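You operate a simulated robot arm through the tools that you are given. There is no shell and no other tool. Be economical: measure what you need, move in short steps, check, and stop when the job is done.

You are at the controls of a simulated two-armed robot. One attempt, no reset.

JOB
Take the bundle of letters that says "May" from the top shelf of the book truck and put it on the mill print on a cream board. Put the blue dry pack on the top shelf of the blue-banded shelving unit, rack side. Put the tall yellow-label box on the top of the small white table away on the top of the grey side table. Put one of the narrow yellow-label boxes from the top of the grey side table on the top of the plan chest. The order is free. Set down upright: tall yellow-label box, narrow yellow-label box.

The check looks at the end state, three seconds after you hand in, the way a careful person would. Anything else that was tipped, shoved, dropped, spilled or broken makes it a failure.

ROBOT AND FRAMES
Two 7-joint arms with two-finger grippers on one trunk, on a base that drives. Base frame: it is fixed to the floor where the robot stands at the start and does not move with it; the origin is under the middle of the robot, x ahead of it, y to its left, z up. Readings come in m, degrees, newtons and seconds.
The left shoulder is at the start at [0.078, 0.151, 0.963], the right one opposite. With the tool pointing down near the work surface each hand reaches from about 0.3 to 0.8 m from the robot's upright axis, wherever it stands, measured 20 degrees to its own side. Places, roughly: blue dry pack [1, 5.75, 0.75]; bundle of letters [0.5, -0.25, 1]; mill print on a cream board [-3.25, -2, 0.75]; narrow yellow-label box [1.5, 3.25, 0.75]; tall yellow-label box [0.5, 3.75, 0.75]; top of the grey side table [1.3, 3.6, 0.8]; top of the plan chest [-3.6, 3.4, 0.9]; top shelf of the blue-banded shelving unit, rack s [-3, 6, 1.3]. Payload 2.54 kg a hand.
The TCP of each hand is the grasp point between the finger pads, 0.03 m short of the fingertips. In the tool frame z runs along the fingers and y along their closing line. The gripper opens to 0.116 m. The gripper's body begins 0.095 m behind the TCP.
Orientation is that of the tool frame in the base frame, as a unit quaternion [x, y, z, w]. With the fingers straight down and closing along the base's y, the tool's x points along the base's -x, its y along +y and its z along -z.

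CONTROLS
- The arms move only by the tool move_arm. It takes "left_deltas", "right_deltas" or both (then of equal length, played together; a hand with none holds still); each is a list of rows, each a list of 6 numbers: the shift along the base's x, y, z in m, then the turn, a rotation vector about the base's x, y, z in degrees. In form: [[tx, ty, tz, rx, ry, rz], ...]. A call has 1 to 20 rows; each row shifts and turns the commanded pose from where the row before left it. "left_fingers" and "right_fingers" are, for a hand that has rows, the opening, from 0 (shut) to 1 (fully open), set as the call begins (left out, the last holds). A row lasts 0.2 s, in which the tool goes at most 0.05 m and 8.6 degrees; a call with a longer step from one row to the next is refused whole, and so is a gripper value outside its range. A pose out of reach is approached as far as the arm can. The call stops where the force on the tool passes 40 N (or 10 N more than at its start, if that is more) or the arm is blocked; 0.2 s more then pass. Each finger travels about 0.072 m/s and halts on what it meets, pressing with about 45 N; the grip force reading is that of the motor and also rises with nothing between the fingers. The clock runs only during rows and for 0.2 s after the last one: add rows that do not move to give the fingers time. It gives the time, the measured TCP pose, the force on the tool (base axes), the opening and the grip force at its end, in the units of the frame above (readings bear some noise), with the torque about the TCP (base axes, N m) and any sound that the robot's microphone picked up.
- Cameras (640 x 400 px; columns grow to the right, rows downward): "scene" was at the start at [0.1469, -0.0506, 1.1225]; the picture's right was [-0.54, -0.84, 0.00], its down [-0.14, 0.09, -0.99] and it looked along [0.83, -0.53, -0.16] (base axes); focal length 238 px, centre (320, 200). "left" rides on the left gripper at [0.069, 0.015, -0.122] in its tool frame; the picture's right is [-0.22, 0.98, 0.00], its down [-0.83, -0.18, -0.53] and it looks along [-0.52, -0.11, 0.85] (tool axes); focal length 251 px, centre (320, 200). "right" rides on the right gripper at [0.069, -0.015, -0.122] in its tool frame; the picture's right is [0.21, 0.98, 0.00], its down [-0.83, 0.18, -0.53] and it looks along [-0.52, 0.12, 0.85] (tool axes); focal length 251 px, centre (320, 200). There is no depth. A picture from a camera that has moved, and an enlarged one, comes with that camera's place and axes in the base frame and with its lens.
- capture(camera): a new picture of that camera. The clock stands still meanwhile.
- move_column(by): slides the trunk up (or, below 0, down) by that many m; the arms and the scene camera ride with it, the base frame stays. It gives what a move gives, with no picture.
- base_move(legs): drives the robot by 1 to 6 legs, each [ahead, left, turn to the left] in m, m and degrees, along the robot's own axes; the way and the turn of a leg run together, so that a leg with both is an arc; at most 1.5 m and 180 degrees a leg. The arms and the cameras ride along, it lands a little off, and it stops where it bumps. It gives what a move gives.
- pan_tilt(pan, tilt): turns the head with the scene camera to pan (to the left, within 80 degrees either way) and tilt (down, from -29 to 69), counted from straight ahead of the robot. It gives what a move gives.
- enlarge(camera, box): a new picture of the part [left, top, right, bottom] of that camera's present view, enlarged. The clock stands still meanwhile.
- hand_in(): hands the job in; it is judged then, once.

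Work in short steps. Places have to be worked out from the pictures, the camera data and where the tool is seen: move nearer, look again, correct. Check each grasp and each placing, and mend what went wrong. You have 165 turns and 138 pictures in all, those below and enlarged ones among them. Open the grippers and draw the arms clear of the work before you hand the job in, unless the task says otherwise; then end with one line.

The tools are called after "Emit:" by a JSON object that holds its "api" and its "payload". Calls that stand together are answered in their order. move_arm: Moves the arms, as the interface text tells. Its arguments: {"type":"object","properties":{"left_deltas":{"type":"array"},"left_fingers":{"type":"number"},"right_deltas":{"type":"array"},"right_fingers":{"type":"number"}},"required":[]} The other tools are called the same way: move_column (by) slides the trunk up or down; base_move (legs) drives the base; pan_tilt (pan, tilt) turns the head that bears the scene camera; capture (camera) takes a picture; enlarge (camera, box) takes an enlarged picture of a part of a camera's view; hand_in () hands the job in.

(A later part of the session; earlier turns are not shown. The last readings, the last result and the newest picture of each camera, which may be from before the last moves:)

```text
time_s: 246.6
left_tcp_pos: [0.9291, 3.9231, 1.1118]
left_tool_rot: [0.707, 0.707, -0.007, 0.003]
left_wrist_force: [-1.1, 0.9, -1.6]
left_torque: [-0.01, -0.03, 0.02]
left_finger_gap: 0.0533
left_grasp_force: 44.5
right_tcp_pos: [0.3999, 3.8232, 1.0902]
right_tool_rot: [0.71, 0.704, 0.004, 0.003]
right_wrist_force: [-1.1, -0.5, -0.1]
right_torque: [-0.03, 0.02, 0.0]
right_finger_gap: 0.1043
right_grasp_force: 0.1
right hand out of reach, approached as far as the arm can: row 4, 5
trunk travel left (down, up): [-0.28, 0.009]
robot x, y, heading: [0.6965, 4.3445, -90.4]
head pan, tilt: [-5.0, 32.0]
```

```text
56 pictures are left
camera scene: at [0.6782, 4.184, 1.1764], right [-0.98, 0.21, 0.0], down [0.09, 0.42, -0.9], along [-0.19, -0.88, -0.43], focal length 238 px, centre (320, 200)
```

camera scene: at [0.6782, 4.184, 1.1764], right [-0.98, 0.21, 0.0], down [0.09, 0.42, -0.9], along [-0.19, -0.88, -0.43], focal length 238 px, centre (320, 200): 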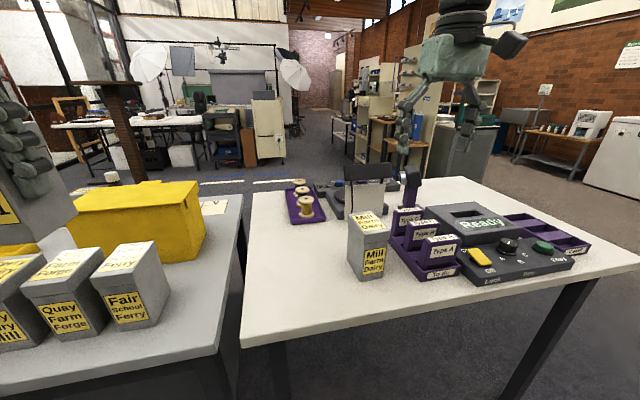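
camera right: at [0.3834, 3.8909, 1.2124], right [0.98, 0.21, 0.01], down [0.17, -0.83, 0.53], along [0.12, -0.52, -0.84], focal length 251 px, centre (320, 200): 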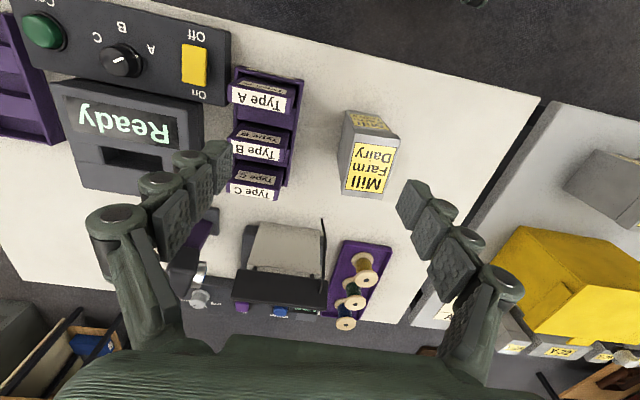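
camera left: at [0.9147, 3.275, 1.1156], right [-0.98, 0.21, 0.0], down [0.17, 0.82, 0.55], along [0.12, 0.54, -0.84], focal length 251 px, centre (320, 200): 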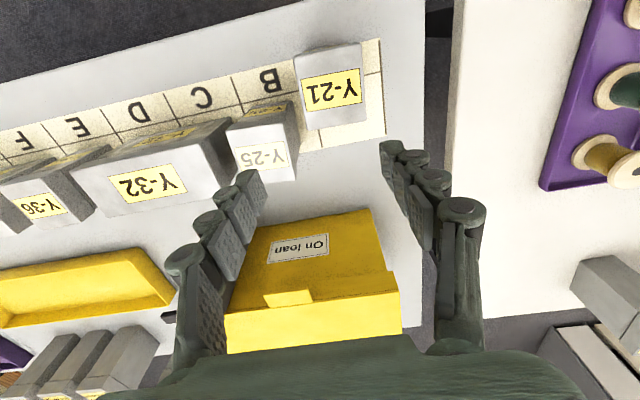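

The tall box's top is centred at (0.484, 3.762), 0.063 m wide. I'll shift the base 0.08 m so it lies further to the right arm's side, then move above it.

Emit:
{"api": "base_move", "payload": {"legs": [[0.02, 0.08, 0]]}}

Emit:
{"api": "move_arm", "payload": {"right_deltas": [[0.002, -0.02, -0.02, 0, 0, 0], [0.002, -0.02, -0.02, 0, 0, 0], [0, 0, -0.02, 0, 0, 0], [0, 0, 0, 0, 0, 0]], "right_fingers": 0.76}}

Emit:
{"api": "capture", "payload": {"camera": "right"}}

```text
time_s: 248.0
left_tcp_pos: [1.0096, 3.9018, 1.1111]
left_tool_rot: [0.707, 0.707, -0.008, 0.003]
left_wrist_force: [0.4, -0.8, -2.1]
left_torque: [0.01, -0.01, -0.02]
left_finger_gap: 0.0533
left_grasp_force: 44.6
right_tcp_pos: [0.4786, 3.8022, 1.09]
right_tool_rot: [0.71, 0.704, 0.004, 0.002]
right_wrist_force: [-0.2, -0.1, -0.4]
right_torque: [0.0, 0.03, 0.0]
right_finger_gap: 0.1044
right_grasp_force: 0.2
trunk travel left (down, up): [-0.28, 0.009]
robot x, y, heading: [0.7784, 4.3211, -90.3]
head pan, tilt: [-5.0, 32.0]
```

```text
time_s: 249.0
left_tcp_pos: [1.0094, 3.9019, 1.1114]
left_tool_rot: [0.707, 0.707, -0.008, 0.004]
left_wrist_force: [-0.3, 1.4, -2.9]
left_torque: [0.0, -0.03, 0.01]
left_finger_gap: 0.0533
left_grasp_force: 44.7
right_tcp_pos: [0.4842, 3.7601, 1.0278]
right_tool_rot: [0.71, 0.704, 0.004, 0.003]
right_wrist_force: [-0.4, 1.2, 0.1]
right_torque: [-0.02, -0.01, 0.0]
right_finger_gap: 0.0883
right_grasp_force: 0.0
trunk travel left (down, up): [-0.28, 0.009]
robot x, y, heading: [0.7775, 4.3236, -90.5]
head pan, tilt: [-5.0, 32.0]
```

```text
55 pictures are left
camera right: at [0.4684, 3.8294, 1.1506], right [0.98, 0.21, 0.01], down [0.17, -0.83, 0.53], along [0.12, -0.52, -0.85], focal length 251 px, centre (320, 200)
```

right: 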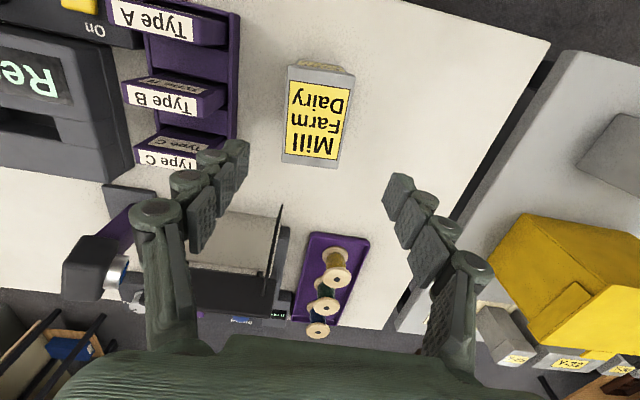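

Centred. I'll descend to TCP z≈0.855.

Emit:
{"api": "move_arm", "payload": {"right_deltas": [[0, 0.002, -0.04, 0, 0, 0], [0, 0, -0.045, 0, 0, 0], [0, 0, -0.045, 0, 0, 0], [0, 0, -0.042, 0, 0, 0], [0, 0, 0, 0, 0, 0]]}}

```text
time_s: 250.2
left_tcp_pos: [1.01, 3.9026, 1.1125]
left_tool_rot: [0.707, 0.707, -0.007, 0.004]
left_wrist_force: [-0.7, -0.2, -1.7]
left_torque: [0.0, 0.01, 0.0]
left_finger_gap: 0.0533
left_grasp_force: 45.1
right_tcp_pos: [0.4846, 3.7646, 0.8552]
right_tool_rot: [0.71, 0.704, 0.004, 0.003]
right_wrist_force: [-0.3, 0.6, -1.6]
right_torque: [-0.02, 0.01, -0.01]
right_finger_gap: 0.0882
right_grasp_force: 0.1
trunk travel left (down, up): [-0.28, 0.009]
robot x, y, heading: [0.7743, 4.3249, -90.7]
head pan, tilt: [-5.0, 32.0]
```

The hand is at depth with no contact. I'll close and lift.

Emit:
{"api": "move_arm", "payload": {"right_deltas": [[0, 0, 0, 0, 0, 0], [0, 0, 0, 0, 0, 0], [0, 0, 0, 0, 0, 0], [0, 0, 0, 0, 0, 0], [0, 0, 0.03, 0, 0, 0], [0, 0, 0.04, 0, 0, 0], [0, 0, 0.04, 0, 0, 0], [0, 0, 0.04, 0, 0, 0], [0, 0, 0.04, 0, 0, 0], [0, 0.02, 0.03, 0, 0, 0], [0, 0.03, 0.02, 0, 0, 0], [0, 0, 0, 0, 0, 0]], "right_fingers": 0.0}}

Emit:
{"api": "capture", "payload": {"camera": "scene"}}

```text
time_s: 252.8
left_tcp_pos: [1.0103, 3.9021, 1.1115]
left_tool_rot: [0.708, 0.706, -0.007, 0.003]
left_wrist_force: [0.4, 0.1, -2.8]
left_torque: [0.0, 0.02, -0.03]
left_finger_gap: 0.0533
left_grasp_force: 44.9
right_tcp_pos: [0.4725, 3.8152, 1.0869]
right_tool_rot: [0.715, 0.698, 0.024, 0.007]
right_wrist_force: [0.3, -0.6, -2.9]
right_torque: [0.03, -0.02, -0.01]
right_finger_gap: 0.0574
right_grasp_force: 45.4
trunk travel left (down, up): [-0.28, 0.009]
robot x, y, heading: [0.779, 4.3225, -90.1]
head pan, tilt: [-5.0, 32.0]
```

```text
54 pictures are left
camera scene: at [0.7602, 4.1617, 1.1773], right [-0.98, 0.19, 0.0], down [0.08, 0.41, -0.91], along [-0.17, -0.89, -0.42], focal length 238 px, centre (320, 200)
```

scene: 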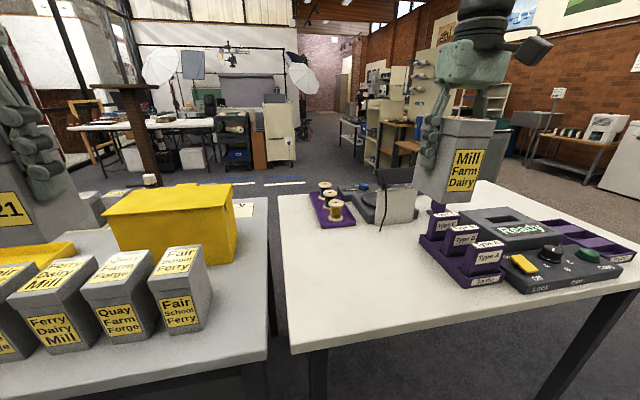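

The tall box is lifted. A free strip lies at the grey table's northwest corner, x 0.80–0.906, west of "Fair School Ferry". I'll shift the base 0.36 m east so the box hangs over it.

Emit:
{"api": "base_move", "payload": {"legs": [[0, 0.365, 0]]}}

Emit:
{"api": "capture", "payload": {"camera": "right"}}

Emit:
{"api": "capture", "payload": {"camera": "scene"}}

```text
time_s: 256.9
left_tcp_pos: [1.3731, 3.8983, 1.1113]
left_tool_rot: [0.707, 0.708, -0.007, 0.004]
left_wrist_force: [0.3, 0.5, -2.3]
left_torque: [0.01, 0.02, 0.01]
left_finger_gap: 0.053
left_grasp_force: 45.7
right_tcp_pos: [0.8359, 3.8117, 1.0879]
right_tool_rot: [0.715, 0.699, 0.02, 0.005]
right_wrist_force: [-0.1, -0.6, -4.3]
right_torque: [0.02, 0.06, -0.02]
right_finger_gap: 0.0568
right_grasp_force: 45.6
trunk travel left (down, up): [-0.28, 0.009]
robot x, y, heading: [1.1409, 4.3157, -90.5]
head pan, tilt: [-5.0, 32.0]
```

```text
53 pictures are left
camera right: at [0.8187, 3.8793, 1.2107], right [0.98, 0.19, 0.04], down [0.14, -0.84, 0.52], along [0.13, -0.51, -0.85], focal length 251 px, centre (320, 200)
```

right: 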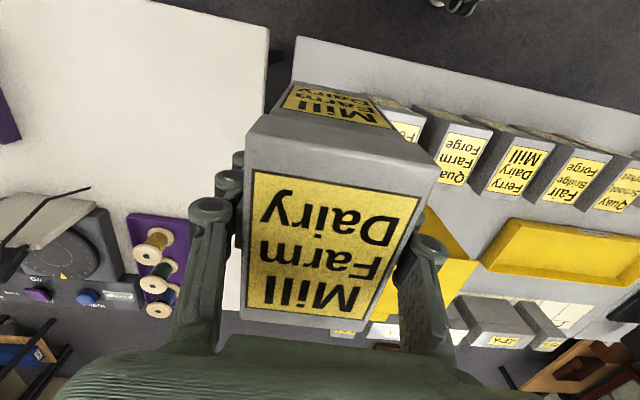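

```text
52 pictures are left
camera scene: at [1.1207, 4.1594, 1.177], right [-0.98, 0.21, 0.0], down [0.09, 0.41, -0.91], along [-0.19, -0.89, -0.42], focal length 238 px, centre (320, 200)
```

scene: 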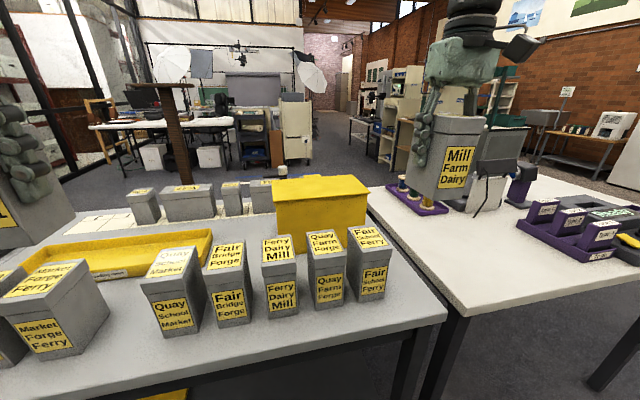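

The clear strip is x≈0.81–0.914. I'll aim for centre (0.853, 3.845), so my fingers stay just north of the neighbouring box's face, and straighten the slight tilt while lowering.

Emit:
{"api": "move_arm", "payload": {"right_deltas": [[0.008, 0.017, -0.02, -0.6, 0.7, 0.4], [0.009, 0.016, -0.03, -0.5, 0.7, 0.4], [0, 0, -0.03, 0, 0, 0], [0, 0, -0.03, 0, 0, 0], [0, 0, -0.03, 0, 0, 0], [0, 0, 0, 0, 0, 0]]}}

Emit:
{"api": "enlarge", "payload": {"camera": "scene", "box": [300, 140, 500, 340]}}

```text
time_s: 258.3
left_tcp_pos: [1.3732, 3.8985, 1.1104]
left_tool_rot: [0.707, 0.707, -0.007, 0.004]
left_wrist_force: [1.4, 0.3, -2.4]
left_torque: [0.06, -0.03, 0.01]
left_finger_gap: 0.0531
left_grasp_force: 44.6
right_tcp_pos: [0.8502, 3.8457, 0.9458]
right_tool_rot: [0.711, 0.703, 0.01, 0.005]
right_wrist_force: [-0.4, 0.3, -3.4]
right_torque: [-0.01, -0.03, 0.01]
right_finger_gap: 0.057
right_grasp_force: 44.9
right hand out of reach, approached as far as the arm can: row 5
trunk travel left (down, up): [-0.28, 0.009]
robot x, y, heading: [1.1381, 4.3187, -90.5]
head pan, tilt: [-5.0, 32.0]
```

```text
2.00 times, centred on (400, 240) of scene
camera zoom: at [1.1239, 4.1579, 1.185], right [-0.98, 0.18, 0.0], down [0.06, 0.34, -0.94], along [-0.17, -0.92, -0.34], focal length 477 px, centre (160, 120)
```

zoom: 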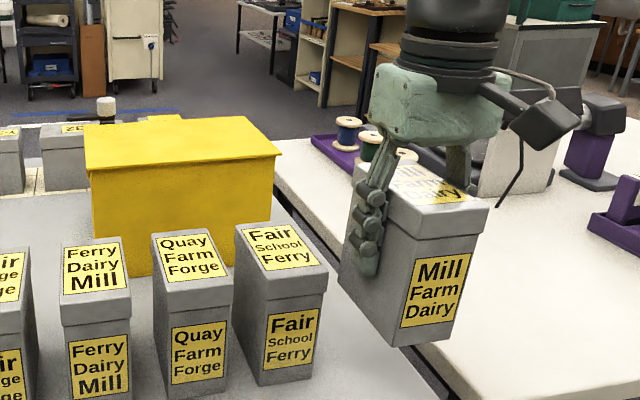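

I'll nudge 8 mm east, lower to about 1 cm above the top, and zoom in to verify the margins.

Emit:
{"api": "move_arm", "payload": {"right_deltas": [[0.008, 0, -0.02, 0, 0, 0], [0, 0, -0.02, 0, 0, 0], [0, 0, -0.018, 0, 0, 0], [0, 0, 0, 0, 0, 0]]}}

Emit:
{"api": "enlarge", "payload": {"camera": "scene", "box": [340, 180, 480, 320]}}

```text
time_s: 259.3
left_tcp_pos: [1.372, 3.8992, 1.1114]
left_tool_rot: [0.707, 0.707, -0.007, 0.004]
left_wrist_force: [-0.3, 0.6, -2.1]
left_torque: [0.0, 0.01, -0.03]
left_finger_gap: 0.0534
left_grasp_force: 45.6
right_tcp_pos: [0.8476, 3.8434, 0.8893]
right_tool_rot: [0.71, 0.704, 0.005, 0.005]
right_wrist_force: [-0.1, 0.4, -4.0]
right_torque: [-0.01, -0.03, -0.02]
right_finger_gap: 0.057
right_grasp_force: 44.5
right hand out of reach, approached as far as the arm can: row 1
trunk travel left (down, up): [-0.28, 0.009]
robot x, y, heading: [1.1413, 4.3195, -90.8]
head pan, tilt: [-5.0, 32.0]
```

```text
2.86 times, centred on (410, 250) of scene
camera zoom: at [1.1317, 4.1604, 1.1659], right [-1.0, 0.1, 0.0], down [0.05, 0.53, -0.85], along [-0.08, -0.84, -0.53], focal length 681 px, centre (63, 57)
```

zoom: 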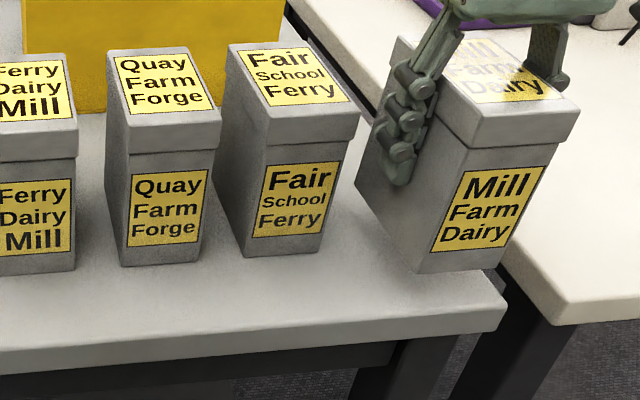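

This view shows the box bottom at x 0.8125–0.866, the table corner at 0.807 and Fair at 0.912. It needs to go about 2 cm east, and the arm is limited there, so I'll shift the base 0.02 m.

Emit:
{"api": "base_move", "payload": {"legs": [[0, 0.022, 0]]}}

Emit:
{"api": "enlarge", "payload": {"camera": "scene", "box": [340, 180, 480, 320]}}

```text
time_s: 260.2
left_tcp_pos: [1.3941, 3.8988, 1.1111]
left_tool_rot: [0.707, 0.707, -0.008, 0.003]
left_wrist_force: [0.1, 0.1, -3.0]
left_torque: [0.0, 0.06, -0.03]
left_finger_gap: 0.0532
left_grasp_force: 45.2
right_tcp_pos: [0.869, 3.8423, 0.89]
right_tool_rot: [0.71, 0.704, 0.006, 0.004]
right_wrist_force: [0.6, 0.0, -3.7]
right_torque: [-0.02, 0.01, 0.0]
right_finger_gap: 0.0568
right_grasp_force: 44.6
trunk travel left (down, up): [-0.28, 0.009]
robot x, y, heading: [1.1616, 4.3183, -90.4]
head pan, tilt: [-5.0, 32.0]
```

```text
2.86 times, centred on (410, 250) of scene
camera zoom: at [1.1536, 4.1601, 1.1658], right [-1.0, 0.1, 0.0], down [0.05, 0.53, -0.85], along [-0.08, -0.84, -0.53], focal length 681 px, centre (63, 57)
```

zoom: 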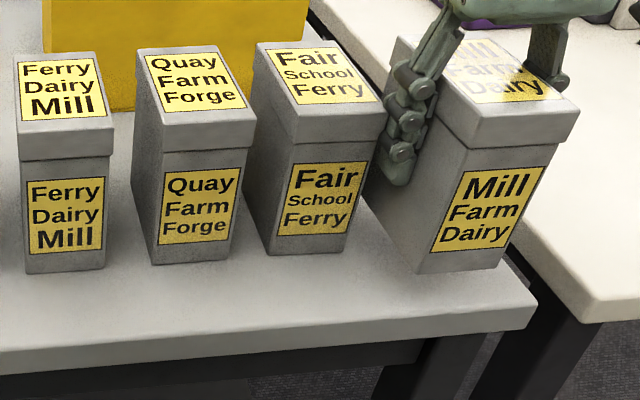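

Good margins now. I'll lower to contact.

Emit:
{"api": "move_arm", "payload": {"right_deltas": [[0, 0, -0.006, 0, 0, 0], [0, 0, -0.004, 0, 0, 0], [0, 0, -0.004, 0, 0, 0], [0, 0, -0.003, 0, 0, 0], [0, 0, 0, 0, 0, 0]]}}

```text
time_s: 261.4
left_tcp_pos: [1.3941, 3.8985, 1.1117]
left_tool_rot: [0.707, 0.707, -0.007, 0.003]
left_wrist_force: [0.5, 0.0, -3.4]
left_torque: [0.07, 0.0, 0.0]
left_finger_gap: 0.0533
left_grasp_force: 45.1
right_tcp_pos: [0.8678, 3.843, 0.8735]
right_tool_rot: [0.71, 0.704, 0.008, 0.005]
right_wrist_force: [-0.8, 0.6, -3.5]
right_torque: [0.02, 0.0, -0.03]
right_finger_gap: 0.0568
right_grasp_force: 45.8
trunk travel left (down, up): [-0.28, 0.009]
robot x, y, heading: [1.1635, 4.3166, -90.5]
head pan, tilt: [-5.0, 32.0]
```

No contact yet, so I'll continue down in small steps.

Emit:
{"api": "move_arm", "payload": {"right_deltas": [[0, 0, -0.003, 0, 0, 0], [0, 0, -0.003, 0, 0, 0], [0, 0, -0.003, 0, 0, 0], [0, 0, -0.003, 0, 0, 0], [0, 0, 0, 0, 0, 0]]}}

Emit:
{"api": "enlarge", "payload": {"camera": "scene", "box": [340, 180, 480, 320]}}

```text
time_s: 262.6
left_tcp_pos: [1.3939, 3.8992, 1.1113]
left_tool_rot: [0.707, 0.707, -0.008, 0.005]
left_wrist_force: [0.5, 0.3, -1.6]
left_torque: [0.04, -0.01, 0.02]
left_finger_gap: 0.0534
left_grasp_force: 45.0
right_tcp_pos: [0.8673, 3.8418, 0.8614]
right_tool_rot: [0.709, 0.705, 0.007, 0.005]
right_wrist_force: [-2.5, 0.0, -2.9]
right_torque: [-0.02, -0.09, -0.01]
right_finger_gap: 0.0566
right_grasp_force: 44.8
trunk travel left (down, up): [-0.28, 0.009]
robot x, y, heading: [1.1621, 4.313, -90.5]
head pan, tilt: [-5.0, 32.0]
```

```text
2.86 times, centred on (410, 250) of scene
camera zoom: at [1.1531, 4.1602, 1.1658], right [-1.0, 0.1, 0.0], down [0.05, 0.53, -0.85], along [-0.08, -0.84, -0.53], focal length 681 px, centre (63, 57)
```

zoom: 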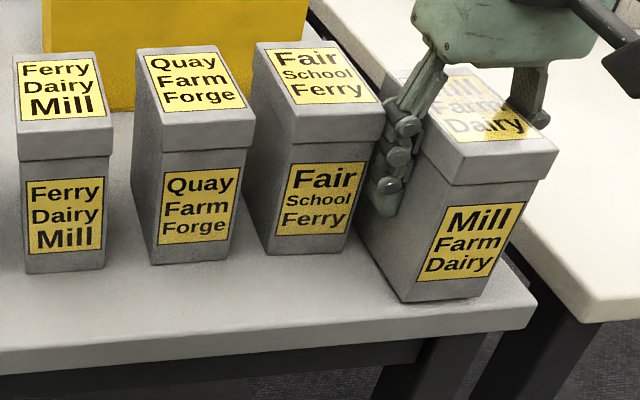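

The box is nearly down but its north face is only about 1 cm from the table edge. I'll raise slightly, shift 2 cm south, and lower again.

Emit:
{"api": "move_arm", "payload": {"right_deltas": [[0, 0, 0.008, 0, 0, 0], [0, -0.012, 0, 0, 0, 0], [0, -0.012, 0, 0, 0, 0], [0, 0, -0.004, 0, 0, 0], [0, 0, -0.003, 0, 0, 0], [0, 0, -0.003, 0, 0, 0], [0, 0, -0.002, 0, 0, 0], [0, 0, 0, 0, 0, 0]]}}

Emit:
{"api": "enlarge", "payload": {"camera": "scene", "box": [340, 180, 480, 320]}}

```text
time_s: 264.4
left_tcp_pos: [1.3937, 3.8996, 1.1127]
left_tool_rot: [0.707, 0.707, -0.008, 0.004]
left_wrist_force: [-0.2, -0.5, -1.7]
left_torque: [0.05, -0.01, 0.02]
left_finger_gap: 0.0532
left_grasp_force: 44.4
right_tcp_pos: [0.8693, 3.8194, 0.8574]
right_tool_rot: [0.711, 0.704, 0.006, 0.004]
right_wrist_force: [-1.2, -0.2, -1.6]
right_torque: [-0.13, 0.05, 0.0]
right_finger_gap: 0.0566
right_grasp_force: 45.1
trunk travel left (down, up): [-0.28, 0.009]
robot x, y, heading: [1.1614, 4.3197, -90.4]
head pan, tilt: [-5.0, 32.0]
```

```text
2.86 times, centred on (410, 250) of scene
camera zoom: at [1.1532, 4.1603, 1.1659], right [-1.0, 0.1, 0.0], down [0.05, 0.53, -0.85], along [-0.08, -0.84, -0.53], focal length 681 px, centre (63, 57)
```

zoom: 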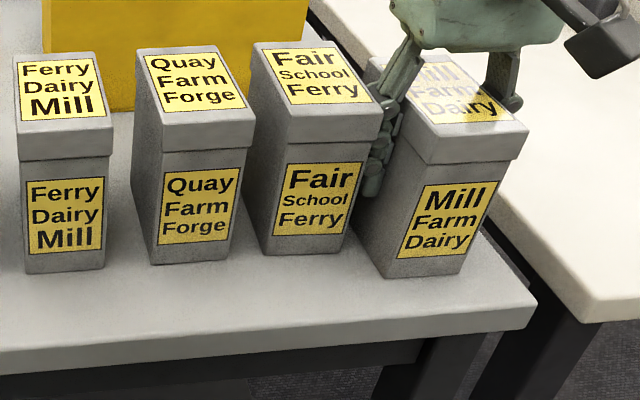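

Nearly supported. I'll lower 3 mm more and then open just a few millimetres, because the east finger is close to the neighbouring box.

Emit:
{"api": "move_arm", "payload": {"right_deltas": [[0, 0, -0.002, 0, 0, 0], [0, 0, -0.002, 0, 0, 0], [0, 0, 0, 0, 0, 0]]}}

Emit:
{"api": "move_arm", "payload": {"right_deltas": [[0, 0, 0, 0, 0, 0], [0, 0, 0, 0, 0, 0], [0, 0, 0, 0, 0, 0]], "right_fingers": 0.54}}

Emit:
{"api": "enlarge", "payload": {"camera": "scene", "box": [340, 180, 480, 320]}}

```text
time_s: 265.2
left_tcp_pos: [1.3963, 3.9016, 1.1099]
left_tool_rot: [0.707, 0.707, -0.009, 0.003]
left_wrist_force: [0.0, -0.2, -1.9]
left_torque: [0.01, -0.01, -0.02]
left_finger_gap: 0.0534
left_grasp_force: 45.1
right_tcp_pos: [0.8687, 3.8194, 0.8575]
right_tool_rot: [0.71, 0.705, 0.002, 0.005]
right_wrist_force: [2.1, -1.6, 32.7]
right_torque: [1.25, 0.67, -0.04]
right_finger_gap: 0.0566
right_grasp_force: 44.8
trunk travel left (down, up): [-0.28, 0.009]
robot x, y, heading: [1.1607, 4.321, -90.5]
head pan, tilt: [-5.0, 32.0]
```

```text
time_s: 266.0
left_tcp_pos: [1.3946, 3.8993, 1.1125]
left_tool_rot: [0.707, 0.707, -0.007, 0.004]
left_wrist_force: [0.4, -0.8, -2.0]
left_torque: [0.04, 0.0, -0.04]
left_finger_gap: 0.0535
left_grasp_force: 44.8
right_tcp_pos: [0.8687, 3.8186, 0.8529]
right_tool_rot: [0.71, 0.705, 0.005, 0.005]
right_wrist_force: [-0.2, 0.5, -0.4]
right_torque: [-0.01, -0.02, 0.04]
right_finger_gap: 0.0627
right_grasp_force: 0.1
trunk travel left (down, up): [-0.28, 0.009]
robot x, y, heading: [1.161, 4.3194, -90.6]
head pan, tilt: [-5.0, 32.0]
```

```text
2.86 times, centred on (410, 250) of scene
camera zoom: at [1.1534, 4.1605, 1.1659], right [-1.0, 0.1, 0.0], down [0.05, 0.53, -0.85], along [-0.08, -0.84, -0.53], focal length 681 px, centre (63, 57)
```

zoom: 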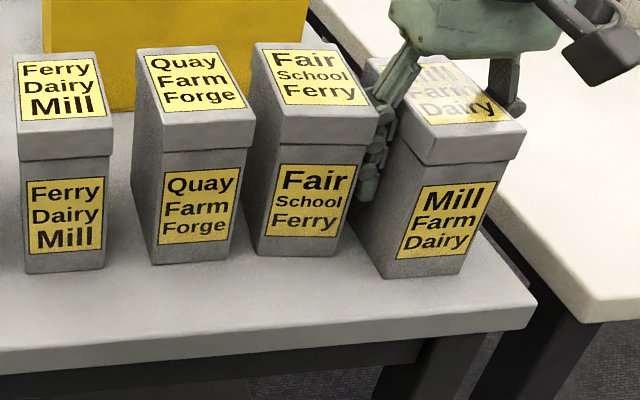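

The box stands on the table. To clear its lid rim without pushing the neighbour, I'll open a little more while shifting 4 mm west, then rise slowly.

Emit:
{"api": "move_arm", "payload": {"right_deltas": [[-0.004, 0, 0, 0, 0, 0], [0, 0, 0, 0, 0, 0], [0, 0, 0.01, 0, 0, 0], [0, 0, 0.02, 0, 0, 0], [0, 0, 0.03, 0, 0, 0], [0, 0, 0.04, 0, 0, 0], [0, 0, 0.04, 0, 0, 0], [0, 0, 0.03, 0, 0, 0], [0, 0, 0, 0, 0, 0]], "right_fingers": 0.62}}

Emit:
{"api": "capture", "payload": {"camera": "scene"}}

```text
time_s: 268.0
left_tcp_pos: [1.3944, 3.8997, 1.1115]
left_tool_rot: [0.707, 0.707, -0.007, 0.004]
left_wrist_force: [0.2, 0.1, -2.8]
left_torque: [0.02, -0.02, 0.0]
left_finger_gap: 0.0535
left_grasp_force: 45.2
right_tcp_pos: [0.8613, 3.8207, 1.0146]
right_tool_rot: [0.714, 0.7, 0.019, 0.007]
right_wrist_force: [0.5, 0.9, -0.1]
right_torque: [0.01, 0.0, -0.01]
right_finger_gap: 0.0721
right_grasp_force: 0.0
trunk travel left (down, up): [-0.28, 0.009]
robot x, y, heading: [1.1594, 4.3157, -90.4]
head pan, tilt: [-5.0, 32.0]
```

```text
45 pictures are left
camera scene: at [1.1432, 4.1598, 1.1738], right [-0.98, 0.2, 0.0], down [0.09, 0.44, -0.89], along [-0.18, -0.87, -0.45], focal length 238 px, centre (320, 200)
```

scene: 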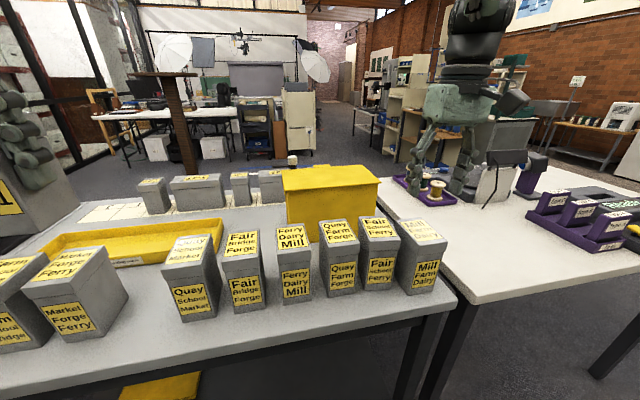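

The tall box is upright on the grey table. Next is the dry pack on the north bench. I'll raise the right hand, back off, and turn to face north.

Emit:
{"api": "move_arm", "payload": {"right_deltas": [[-0.01, 0.02, 0.03, 0, 0, 0], [-0.01, 0.03, 0.03, 0, 0, 0], [-0.02, 0.03, 0.03, 0, 0, 0], [-0.02, 0.02, 0.03, 0, 0, 0]]}}

Emit:
{"api": "base_move", "payload": {"legs": [[-0.3, 0, 0], [0, 0, 90], [0, 0, 90]]}}

Emit:
{"api": "capture", "payload": {"camera": "scene"}}

```text
time_s: 269.2
left_tcp_pos: [1.3945, 3.8983, 1.1102]
left_tool_rot: [0.707, 0.707, -0.008, 0.002]
left_wrist_force: [0.3, -0.8, -2.1]
left_torque: [0.04, 0.0, 0.02]
left_finger_gap: 0.0534
left_grasp_force: 45.3
right_tcp_pos: [0.7862, 3.9218, 1.122]
right_tool_rot: [0.719, 0.692, 0.049, 0.029]
right_wrist_force: [0.5, -0.2, 0.6]
right_torque: [0.0, 0.02, -0.03]
right_finger_gap: 0.0721
right_grasp_force: 0.1
trunk travel left (down, up): [-0.28, 0.009]
robot x, y, heading: [1.1624, 4.3194, -90.5]
head pan, tilt: [-5.0, 32.0]
stopped in row 4 (right hand): the arm was blocked; the commanded pose is now the measured one
```

```text
time_s: 279.0
left_tcp_pos: [0.9387, 5.0423, 1.1108]
left_tool_rot: [-0.701, 0.713, 0.004, 0.008]
left_wrist_force: [0.5, -0.6, -1.8]
left_torque: [-0.02, -0.02, -0.01]
left_finger_gap: 0.0535
left_grasp_force: 44.8
right_tcp_pos: [1.5464, 5.0077, 1.1229]
right_tool_rot: [-0.686, 0.725, 0.03, -0.047]
right_wrist_force: [-0.4, -0.8, 0.2]
right_torque: [-0.01, 0.01, 0.02]
right_finger_gap: 0.072
right_grasp_force: 0.1
trunk travel left (down, up): [-0.28, 0.009]
robot x, y, heading: [1.1638, 4.6187, 88.4]
head pan, tilt: [-5.0, 32.0]
```

```text
44 pictures are left
camera scene: at [1.2036, 4.7709, 1.1855], right [0.91, -0.4, 0.0], down [-0.14, -0.31, -0.94], along [0.38, 0.86, -0.34], focal length 238 px, centre (320, 200)
```

scene: 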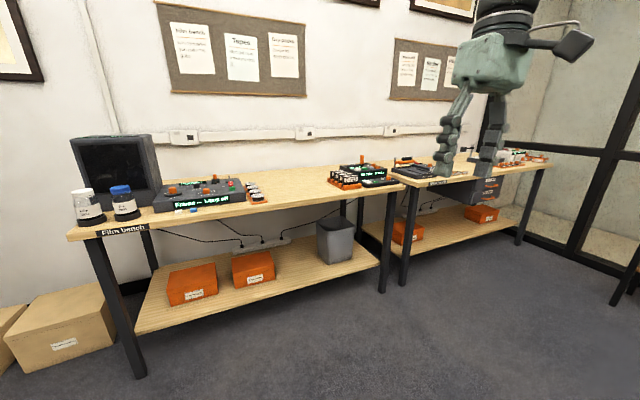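

I'll zoom in on the left end of the bench to find the blue dry pack.

Emit:
{"api": "enlarge", "payload": {"camera": "scene", "box": [60, 130, 280, 250]}}

```text
2.91 times, centred on (170, 190) of scene
camera zoom: at [1.2036, 4.7709, 1.1855], right [0.91, -0.4, 0.0], down [-0.14, -0.31, -0.94], along [0.38, 0.86, -0.34], focal length 693 px, centre (756, 229)
```

zoom: 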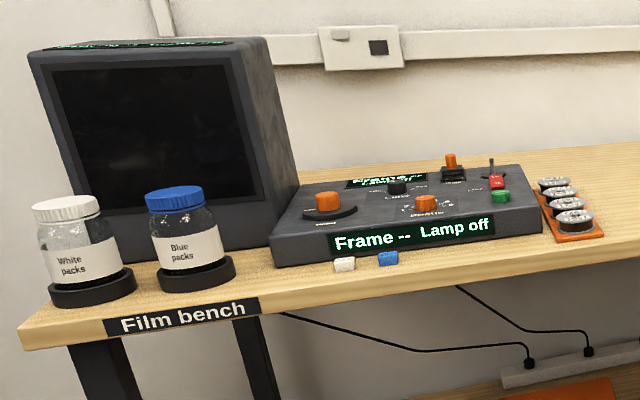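

The blue dry pack is the small sachet by the device's front edge, near (1.09, 5.87), with a white one about 6–7 cm left of it. I'll move closer, straighten the right hand, and aim its camera at the pack.

Emit:
{"api": "base_move", "payload": {"legs": [[0.0, 0.34, 1.5], [0.62, 0, 0]]}}

Emit:
{"api": "move_arm", "payload": {"right_deltas": [[0, 0, 0, 0.6, -3.1, 1.5], [0, 0, 0, 0.6, -3.1, 1.4], [-0.02, 0.01, -0.02, 0, 0, 0], [-0.02, 0.01, -0.02, 0, 0, 0], [-0.02, 0.02, -0.02, 0, 0, 0], [0, 0, 0, 0, 0, 0]], "right_fingers": 0.5}}

Emit:
{"api": "capture", "payload": {"camera": "right"}}

```text
time_s: 286.0
left_tcp_pos: [0.5808, 5.6512, 1.112]
left_tool_rot: [0.713, -0.701, -0.003, -0.007]
left_wrist_force: [-0.4, 1.0, -2.4]
left_torque: [-0.05, -0.02, -0.01]
left_finger_gap: 0.0534
left_grasp_force: 45.0
right_tcp_pos: [1.1885, 5.6376, 1.1219]
right_tool_rot: [-0.697, 0.715, 0.027, -0.05]
right_wrist_force: [-0.1, 0.1, -0.3]
right_torque: [-0.03, 0.03, -0.01]
right_finger_gap: 0.0719
right_grasp_force: 0.1
trunk travel left (down, up): [-0.28, 0.009]
robot x, y, heading: [0.8189, 5.2363, 90.3]
head pan, tilt: [-5.0, 32.0]
```

```text
time_s: 287.4
left_tcp_pos: [0.5791, 5.6504, 1.1105]
left_tool_rot: [0.712, -0.702, -0.003, -0.008]
left_wrist_force: [1.0, -1.2, -2.5]
left_torque: [-0.03, -0.01, -0.01]
left_finger_gap: 0.0534
left_grasp_force: 44.7
right_tcp_pos: [1.1395, 5.6734, 1.0435]
right_tool_rot: [-0.705, 0.708, 0.02, -0.041]
right_wrist_force: [0.0, -0.3, 0.3]
right_torque: [0.0, 0.03, -0.02]
right_finger_gap: 0.0579
right_grasp_force: 0.1
trunk travel left (down, up): [-0.28, 0.009]
robot x, y, heading: [0.8177, 5.2348, 90.8]
head pan, tilt: [-5.0, 32.0]
```

```text
42 pictures are left
camera right: at [1.1661, 5.6077, 1.1668], right [-0.97, -0.21, 0.09], down [-0.13, 0.84, 0.52], along [-0.19, 0.5, -0.85], focal length 251 px, centre (320, 200)
```

right: 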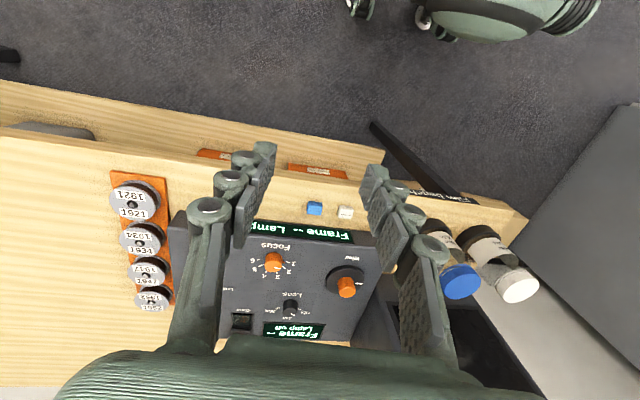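

Triangulated: the blue pack is at (1.091, 5.839) with its top at z≈0.80, and the white one at x≈1.035. I'll move the base 8 cm closer, go above it lower down, and straighten the tilt.

Emit:
{"api": "base_move", "payload": {"legs": [[0.08, 0.0, 0]]}}

Emit:
{"api": "move_arm", "payload": {"right_deltas": [[0, 0.02, -0.03, 0.8, -2.4, 0], [0, 0.02, -0.03, 0.8, -2.4, 0], [-0.02, 0.02, -0.03, 0, 0, 0], [-0.02, 0.02, -0.02, 0, 0, 0], [-0.01, 0.005, 0, 0, 0, 0], [0, 0, 0, 0, 0, 0]]}}

Emit:
{"api": "capture", "payload": {"camera": "right"}}

```text
time_s: 288.4
left_tcp_pos: [0.5791, 5.7326, 1.1114]
left_tool_rot: [0.712, -0.702, -0.003, -0.007]
left_wrist_force: [-0.4, 0.7, -2.3]
left_torque: [-0.1, -0.03, 0.0]
left_finger_gap: 0.0533
left_grasp_force: 45.0
right_tcp_pos: [1.1396, 5.7557, 1.0444]
right_tool_rot: [-0.705, 0.708, 0.02, -0.042]
right_wrist_force: [0.3, 0.6, 0.1]
right_torque: [-0.04, 0.01, 0.02]
right_finger_gap: 0.0581
right_grasp_force: 0.1
trunk travel left (down, up): [-0.28, 0.009]
robot x, y, heading: [0.8184, 5.3155, 90.5]
head pan, tilt: [-5.0, 32.0]
```

```text
time_s: 289.8
left_tcp_pos: [0.5801, 5.7319, 1.11]
left_tool_rot: [0.712, -0.702, -0.004, -0.007]
left_wrist_force: [-0.1, 0.2, -2.4]
left_torque: [0.0, 0.03, 0.03]
left_finger_gap: 0.0537
left_grasp_force: 44.0
right_tcp_pos: [1.0895, 5.8398, 0.936]
right_tool_rot: [-0.706, 0.708, 0.0, -0.001]
right_wrist_force: [0.2, -0.1, 0.0]
right_torque: [0.03, 0.0, 0.02]
right_finger_gap: 0.058
right_grasp_force: 0.1
trunk travel left (down, up): [-0.28, 0.009]
robot x, y, heading: [0.8177, 5.3187, 90.4]
head pan, tilt: [-5.0, 32.0]
```

```text
41 pictures are left
camera right: at [1.1042, 5.7702, 1.058], right [-0.98, -0.21, 0.0], down [-0.18, 0.83, 0.53], along [-0.11, 0.52, -0.85], focal length 251 px, centre (320, 200)
```

right: 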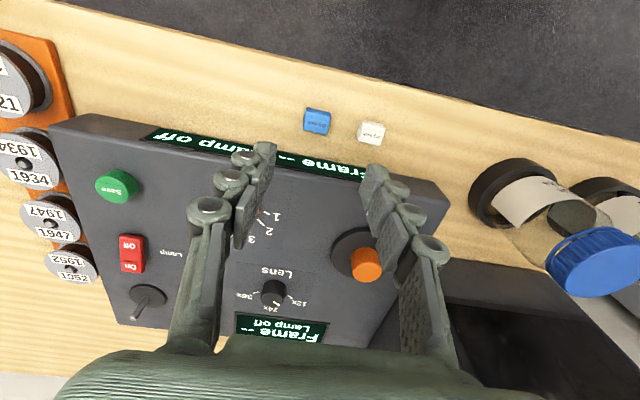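

Aligned within a few millimetres. I'll descend toward the bench, stepping gently at the end.

Emit:
{"api": "move_arm", "payload": {"right_deltas": [[0.003, -0.006, -0.04, 0, 0, 0], [0, 0, -0.04, 0, 0, 0], [0, 0, -0.02, 0, 0, 0], [0, 0, -0.008, 0, 0, 0], [0, 0, -0.004, 0, 0, 0], [0, 0, 0, 0, 0, 0]]}}

Emit:
{"api": "capture", "payload": {"camera": "right"}}

```text
time_s: 291.2
left_tcp_pos: [0.5787, 5.7295, 1.112]
left_tool_rot: [0.712, -0.702, -0.003, -0.009]
left_wrist_force: [0.2, -0.4, -2.9]
left_torque: [0.0, -0.02, 0.0]
left_finger_gap: 0.0535
left_grasp_force: 45.1
right_tcp_pos: [1.0968, 5.8346, 0.8269]
right_tool_rot: [-0.706, 0.708, 0.002, 0.002]
right_wrist_force: [1.2, -1.6, 31.5]
right_torque: [-0.14, -0.09, -0.08]
right_finger_gap: 0.0628
right_grasp_force: 7.4
right hand out of reach, approached as far as the arm can: row 4
trunk travel left (down, up): [-0.28, 0.009]
robot x, y, heading: [0.8189, 5.3151, 90.4]
head pan, tilt: [-5.0, 32.0]
```

```text
40 pictures are left
camera right: at [1.1118, 5.764, 0.9492], right [-0.98, -0.21, 0.0], down [-0.18, 0.82, 0.54], along [-0.11, 0.53, -0.84], focal length 251 px, centre (320, 200)
```

right: 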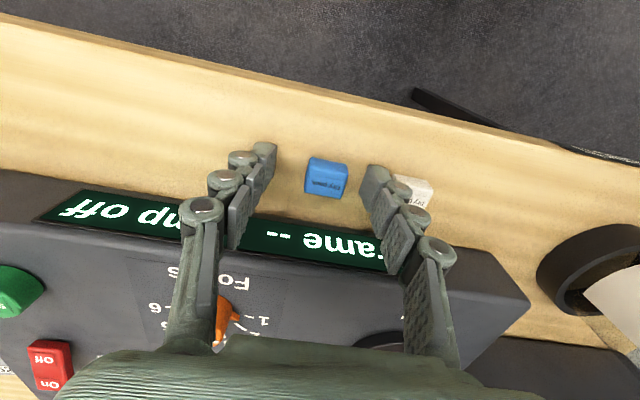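

The fingertips straddle the blue pack and touch the bench. I'll raise 3 mm and close.

Emit:
{"api": "move_arm", "payload": {"right_deltas": [[0, 0.003, 0.004, 0, 0, 0], [0, 0, 0, 0, 0, 0], [0, 0, 0, 0, 0, 0], [0, 0, 0, 0, 0, 0], [0, 0, 0, 0, 0, 0]], "right_fingers": 0.0}}

Emit:
{"api": "capture", "payload": {"camera": "right"}}

```text
time_s: 292.4
left_tcp_pos: [0.5783, 5.7302, 1.1117]
left_tool_rot: [0.712, -0.702, -0.005, -0.009]
left_wrist_force: [0.2, -0.1, -2.4]
left_torque: [0.0, 0.03, 0.02]
left_finger_gap: 0.0533
left_grasp_force: 45.3
right_tcp_pos: [1.0955, 5.8359, 0.8299]
right_tool_rot: [-0.706, 0.708, 0.002, 0.0]
right_wrist_force: [3.4, -1.6, 30.6]
right_torque: [-0.1, -0.2, 0.01]
right_finger_gap: 0.0237
right_grasp_force: 45.1
trunk travel left (down, up): [-0.28, 0.009]
robot x, y, heading: [0.815, 5.3181, 90.3]
head pan, tilt: [-5.0, 32.0]
```

```text
39 pictures are left
camera right: at [1.1113, 5.7659, 0.952], right [-0.98, -0.21, 0.0], down [-0.18, 0.83, 0.54], along [-0.11, 0.52, -0.84], focal length 251 px, centre (320, 200)
```

right: 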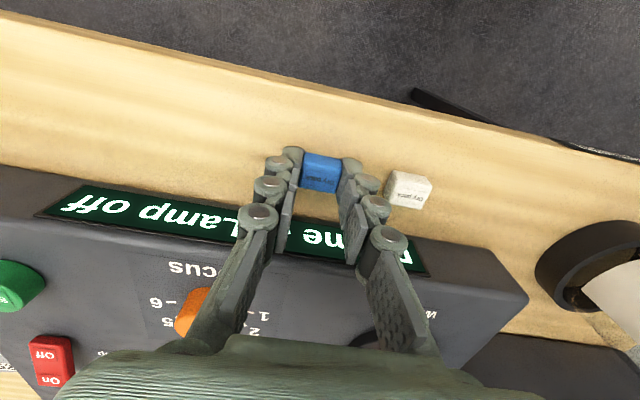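

The blue pack is pinched at 0.024 m. I'll lift and check.

Emit:
{"api": "move_arm", "payload": {"right_deltas": [[0, 0, 0.01, 0, 0, 0], [0, 0, 0.03, 0, 0, 0], [0, -0.01, 0.03, 0, 0, 0], [0, -0.02, 0.04, 0, 0, 0], [0.02, -0.02, 0.04, 0, 0, 0], [0.02, -0.02, 0.03, 0, 0, 0], [0, 0, 0, 0, 0, 0]]}}

Emit:
{"api": "capture", "payload": {"camera": "right"}}

```text
time_s: 294.0
left_tcp_pos: [0.5789, 5.7317, 1.1115]
left_tool_rot: [0.712, -0.702, -0.003, -0.007]
left_wrist_force: [-0.6, 0.5, -2.4]
left_torque: [-0.03, 0.0, 0.02]
left_finger_gap: 0.0533
left_grasp_force: 45.2
right_tcp_pos: [1.1444, 5.7663, 0.996]
right_tool_rot: [-0.699, 0.715, 0.008, -0.026]
right_wrist_force: [0.0, -0.8, 1.1]
right_torque: [0.06, -0.01, -0.02]
right_finger_gap: 0.0236
right_grasp_force: 44.8
right hand out of reach, approached as far as the arm can: row 4
trunk travel left (down, up): [-0.28, 0.009]
robot x, y, heading: [0.82, 5.315, 90.7]
head pan, tilt: [-5.0, 32.0]
```

```text
38 pictures are left
camera right: at [1.1635, 5.6995, 1.1196], right [-0.98, -0.19, 0.05], down [-0.14, 0.84, 0.52], along [-0.14, 0.5, -0.85], focal length 251 px, centre (320, 200)
```

right: 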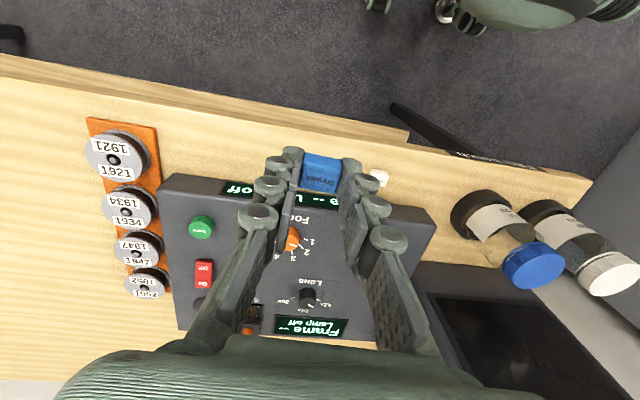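

Both items are held. I'll back away from the bench, turn west, and drive along y≈4.7.

Emit:
{"api": "base_move", "payload": {"legs": [[-0.6, 0, 0], [0, 0, 90], [1.4, 0, 0], [0.9, 0, 0]]}}

Emit:
{"api": "pan_tilt", "payload": {"pan": -5, "tilt": 15}}

Emit:
{"api": "capture", "payload": {"camera": "scene"}}

```text
time_s: 312.3
left_tcp_pos: [-1.9195, 4.5115, 1.111]
left_tool_rot: [1.0, -0.01, -0.007, -0.002]
left_wrist_force: [-0.3, -0.7, -2.3]
left_torque: [0.01, -0.06, 0.02]
left_finger_gap: 0.0533
left_grasp_force: 44.8
right_tcp_pos: [-1.9361, 5.0731, 1.0002]
right_tool_rot: [1.0, -0.023, 0.009, 0.012]
right_wrist_force: [0.4, -1.3, -0.3]
right_torque: [-0.03, -0.02, 0.01]
right_finger_gap: 0.0238
right_grasp_force: 44.6
trunk travel left (down, up): [-0.28, 0.009]
robot x, y, heading: [-1.4974, 4.7336, 178.3]
head pan, tilt: [-5.0, 32.0]
```

```text
time_s: 313.1
left_tcp_pos: [-1.9188, 4.5098, 1.1112]
left_tool_rot: [1.0, -0.009, -0.008, -0.004]
left_wrist_force: [0.2, 0.8, -2.2]
left_torque: [-0.05, -0.06, 0.0]
left_finger_gap: 0.0533
left_grasp_force: 45.2
right_tcp_pos: [-1.9365, 5.073, 1.0002]
right_tool_rot: [1.0, -0.023, 0.008, 0.014]
right_wrist_force: [-0.3, -0.5, -0.1]
right_torque: [0.02, -0.02, -0.01]
right_finger_gap: 0.0237
right_grasp_force: 44.7
trunk travel left (down, up): [-0.28, 0.009]
robot x, y, heading: [-1.4956, 4.7353, 178.4]
head pan, tilt: [-5.0, 15.0]
```

```text
37 pictures are left
camera scene: at [-1.6517, 4.7659, 1.188], right [0.32, 0.95, 0.0], down [0.3, -0.1, -0.95], along [-0.9, 0.3, -0.31], focal length 238 px, centre (320, 200)
```

scene: 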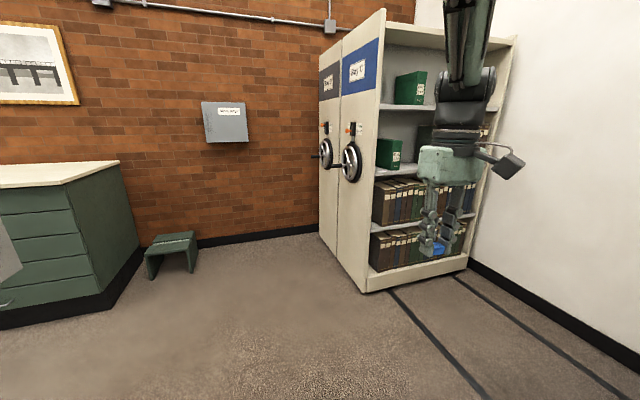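

The blue-banded unit (Bay C) has open shelves facing +x at x≈−2.92, with the top shelf near z 1.285. The green plan chest is to the left, with its east face near x≈−3.39. I'll place Y-21 first and drive diagonally toward the chest.

Emit:
{"api": "base_move", "payload": {"legs": [[0.9, 0.85, 1.5]]}}

Emit:
{"api": "pan_tilt", "payload": {"pan": -5, "tilt": 22}}

Emit:
{"api": "capture", "payload": {"camera": "scene"}}

```text
time_s: 321.7
left_tcp_pos: [-2.8012, 3.6602, 1.1106]
left_tool_rot: [1.0, 0.005, -0.008, -0.003]
left_wrist_force: [0.0, -0.1, -2.2]
left_torque: [-0.01, 0.0, 0.01]
left_finger_gap: 0.0535
left_grasp_force: 44.7
right_tcp_pos: [-2.8362, 4.2216, 1.0006]
right_tool_rot: [1.0, -0.008, 0.009, 0.013]
right_wrist_force: [-0.1, -0.1, -0.1]
right_torque: [-0.03, 0.0, -0.01]
right_finger_gap: 0.0237
right_grasp_force: 44.9
trunk travel left (down, up): [-0.28, 0.009]
robot x, y, heading: [-2.3878, 3.8958, -179.9]
head pan, tilt: [-5.0, 15.0]
```

```text
time_s: 322.3
left_tcp_pos: [-2.8007, 3.6599, 1.11]
left_tool_rot: [1.0, 0.007, -0.008, -0.003]
left_wrist_force: [-0.1, 0.4, -2.3]
left_torque: [0.01, -0.06, -0.06]
left_finger_gap: 0.0533
left_grasp_force: 45.0
right_tcp_pos: [-2.8354, 4.2221, 1.0011]
right_tool_rot: [1.0, -0.008, 0.01, 0.012]
right_wrist_force: [-0.7, -0.2, -0.2]
right_torque: [0.03, 0.02, 0.0]
right_finger_gap: 0.0239
right_grasp_force: 45.1
trunk travel left (down, up): [-0.28, 0.009]
robot x, y, heading: [-2.3858, 3.8939, -179.9]
head pan, tilt: [-5.0, 22.0]
```

```text
36 pictures are left
camera scene: at [-2.5439, 3.9153, 1.195], right [0.2, 0.98, 0.0], down [0.24, -0.05, -0.97], along [-0.95, 0.2, -0.24], focal length 238 px, centre (320, 200)
```

scene: 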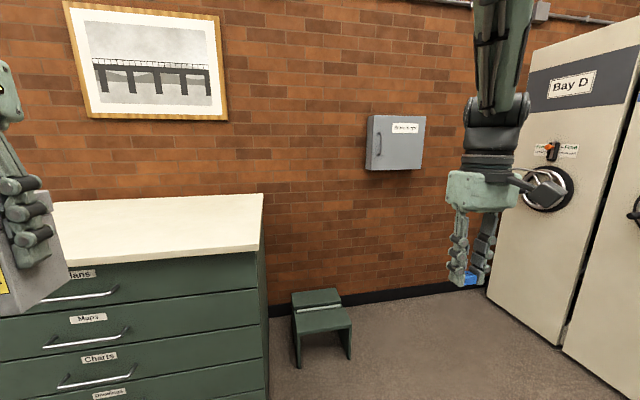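

The chest top is empty, with its front edge at x≈−3.17 and z≈0.9. I'll drive 0.33 m closer and extend Y-21 over it.

Emit:
{"api": "base_move", "payload": {"legs": [[0.33, 0, 0]]}}

Emit:
{"api": "move_arm", "payload": {"left_deltas": [[-0.04, 0, 0, 0, 0, 0], [-0.04, 0, 0, 0, 0, 0], [-0.04, 0, -0.01, 0, 0, 0], [-0.04, 0, -0.02, 0, 0, 0], [-0.04, 0, -0.03, 0, 0, 0], [0, 0, -0.03, 0, 0, 0], [0, 0, 0, 0, 0, 0]]}}

Emit:
{"api": "capture", "payload": {"camera": "scene"}}

```text
time_s: 324.5
left_tcp_pos: [-3.1239, 3.6587, 1.1108]
left_tool_rot: [1.0, 0.006, -0.006, -0.002]
left_wrist_force: [-0.8, -1.0, -1.5]
left_torque: [0.03, -0.06, 0.0]
left_finger_gap: 0.0533
left_grasp_force: 45.1
right_tcp_pos: [-3.159, 4.2203, 0.9993]
right_tool_rot: [1.0, -0.008, 0.012, 0.013]
right_wrist_force: [0.8, -0.3, -1.0]
right_torque: [0.02, -0.02, 0.04]
right_finger_gap: 0.0236
right_grasp_force: 44.7
trunk travel left (down, up): [-0.28, 0.009]
robot x, y, heading: [-2.7064, 3.9002, -179.6]
head pan, tilt: [-5.0, 22.0]
```

```text
time_s: 326.1
left_tcp_pos: [-3.3239, 3.659, 1.0205]
left_tool_rot: [1.0, 0.007, -0.007, -0.003]
left_wrist_force: [-0.6, -0.6, -2.1]
left_torque: [-0.02, -0.06, -0.01]
left_finger_gap: 0.0531
left_grasp_force: 44.4
right_tcp_pos: [-3.1584, 4.2203, 0.9979]
right_tool_rot: [1.0, -0.008, 0.013, 0.014]
right_wrist_force: [0.4, -0.2, 0.8]
right_torque: [-0.03, 0.02, 0.01]
right_finger_gap: 0.0241
right_grasp_force: 44.9
trunk travel left (down, up): [-0.28, 0.009]
robot x, y, heading: [-2.7114, 3.8954, -179.7]
head pan, tilt: [-5.0, 22.0]
```

```text
35 pictures are left
camera scene: at [-2.867, 3.9135, 1.1939], right [0.2, 0.98, 0.0], down [0.25, -0.05, -0.97], along [-0.95, 0.19, -0.25], focal length 238 px, centre (320, 200)
```

scene: 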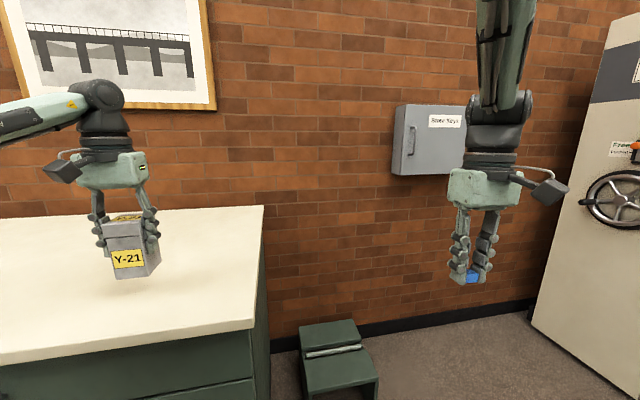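

Y-21 is well over the top. I'll lower in small steps until contact.

Emit:
{"api": "move_arm", "payload": {"left_deltas": [[0, 0, -0.02, 0, 0, 0], [0, 0, -0.015, 0, 0, 0], [0, 0, -0.006, 0, 0, 0], [0, 0, -0.005, 0, 0, 0], [0, 0, -0.004, 0, 0, 0], [0, 0, 0, 0, 0, 0]]}}

Emit:
{"api": "enlarge", "payload": {"camera": "scene", "box": [60, 180, 220, 330]}}

```text
time_s: 327.5
left_tcp_pos: [-3.3242, 3.6589, 0.9694]
left_tool_rot: [1.0, 0.006, -0.008, -0.004]
left_wrist_force: [0.1, -0.4, -2.3]
left_torque: [0.0, -0.03, 0.02]
left_finger_gap: 0.0533
left_grasp_force: 45.2
right_tcp_pos: [-3.1578, 4.2199, 0.9983]
right_tool_rot: [1.0, -0.007, 0.013, 0.014]
right_wrist_force: [-0.1, -0.1, -0.1]
right_torque: [0.01, -0.03, 0.01]
right_finger_gap: 0.0237
right_grasp_force: 45.5
trunk travel left (down, up): [-0.28, 0.009]
robot x, y, heading: [-2.7069, 3.8951, -179.6]
head pan, tilt: [-5.0, 22.0]
```

```text
2.67 times, centred on (140, 255) of scene
camera zoom: at [-2.867, 3.9133, 1.1938], right [0.2, 0.98, 0.0], down [0.25, -0.05, -0.97], along [-0.95, 0.19, -0.25], focal length 636 px, centre (800, 53)
```

zoom: 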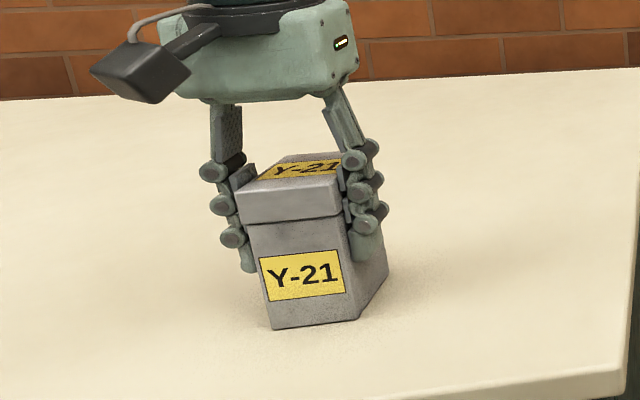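

Very near the surface. I'll continue down gently.

Emit:
{"api": "move_arm", "payload": {"left_deltas": [[0, 0, -0.003, 0, 0, 0], [0, 0, -0.003, 0, 0, 0], [0, 0, -0.002, 0, 0, 0], [0, 0, -0.002, 0, 0, 0], [0, 0, 0, 0, 0, 0]]}}

```text
time_s: 328.5
left_tcp_pos: [-3.3245, 3.6592, 0.9704]
left_tool_rot: [1.0, 0.007, -0.014, -0.005]
left_wrist_force: [3.8, 1.0, 15.0]
left_torque: [-0.43, -0.61, 0.14]
left_finger_gap: 0.0532
left_grasp_force: 45.6
right_tcp_pos: [-3.1582, 4.2199, 0.9956]
right_tool_rot: [1.0, -0.007, 0.016, 0.014]
right_wrist_force: [-1.2, 0.4, -0.5]
right_torque: [-0.02, 0.0, 0.0]
right_finger_gap: 0.0236
right_grasp_force: 45.4
trunk travel left (down, up): [-0.28, 0.009]
robot x, y, heading: [-2.7063, 3.8983, -179.6]
head pan, tilt: [-5.0, 22.0]
stopped in row 4 (left hand): the force on the tool passed its limit at 41 N (the readings are from after the stop); the commanded pose is now the measured one
```

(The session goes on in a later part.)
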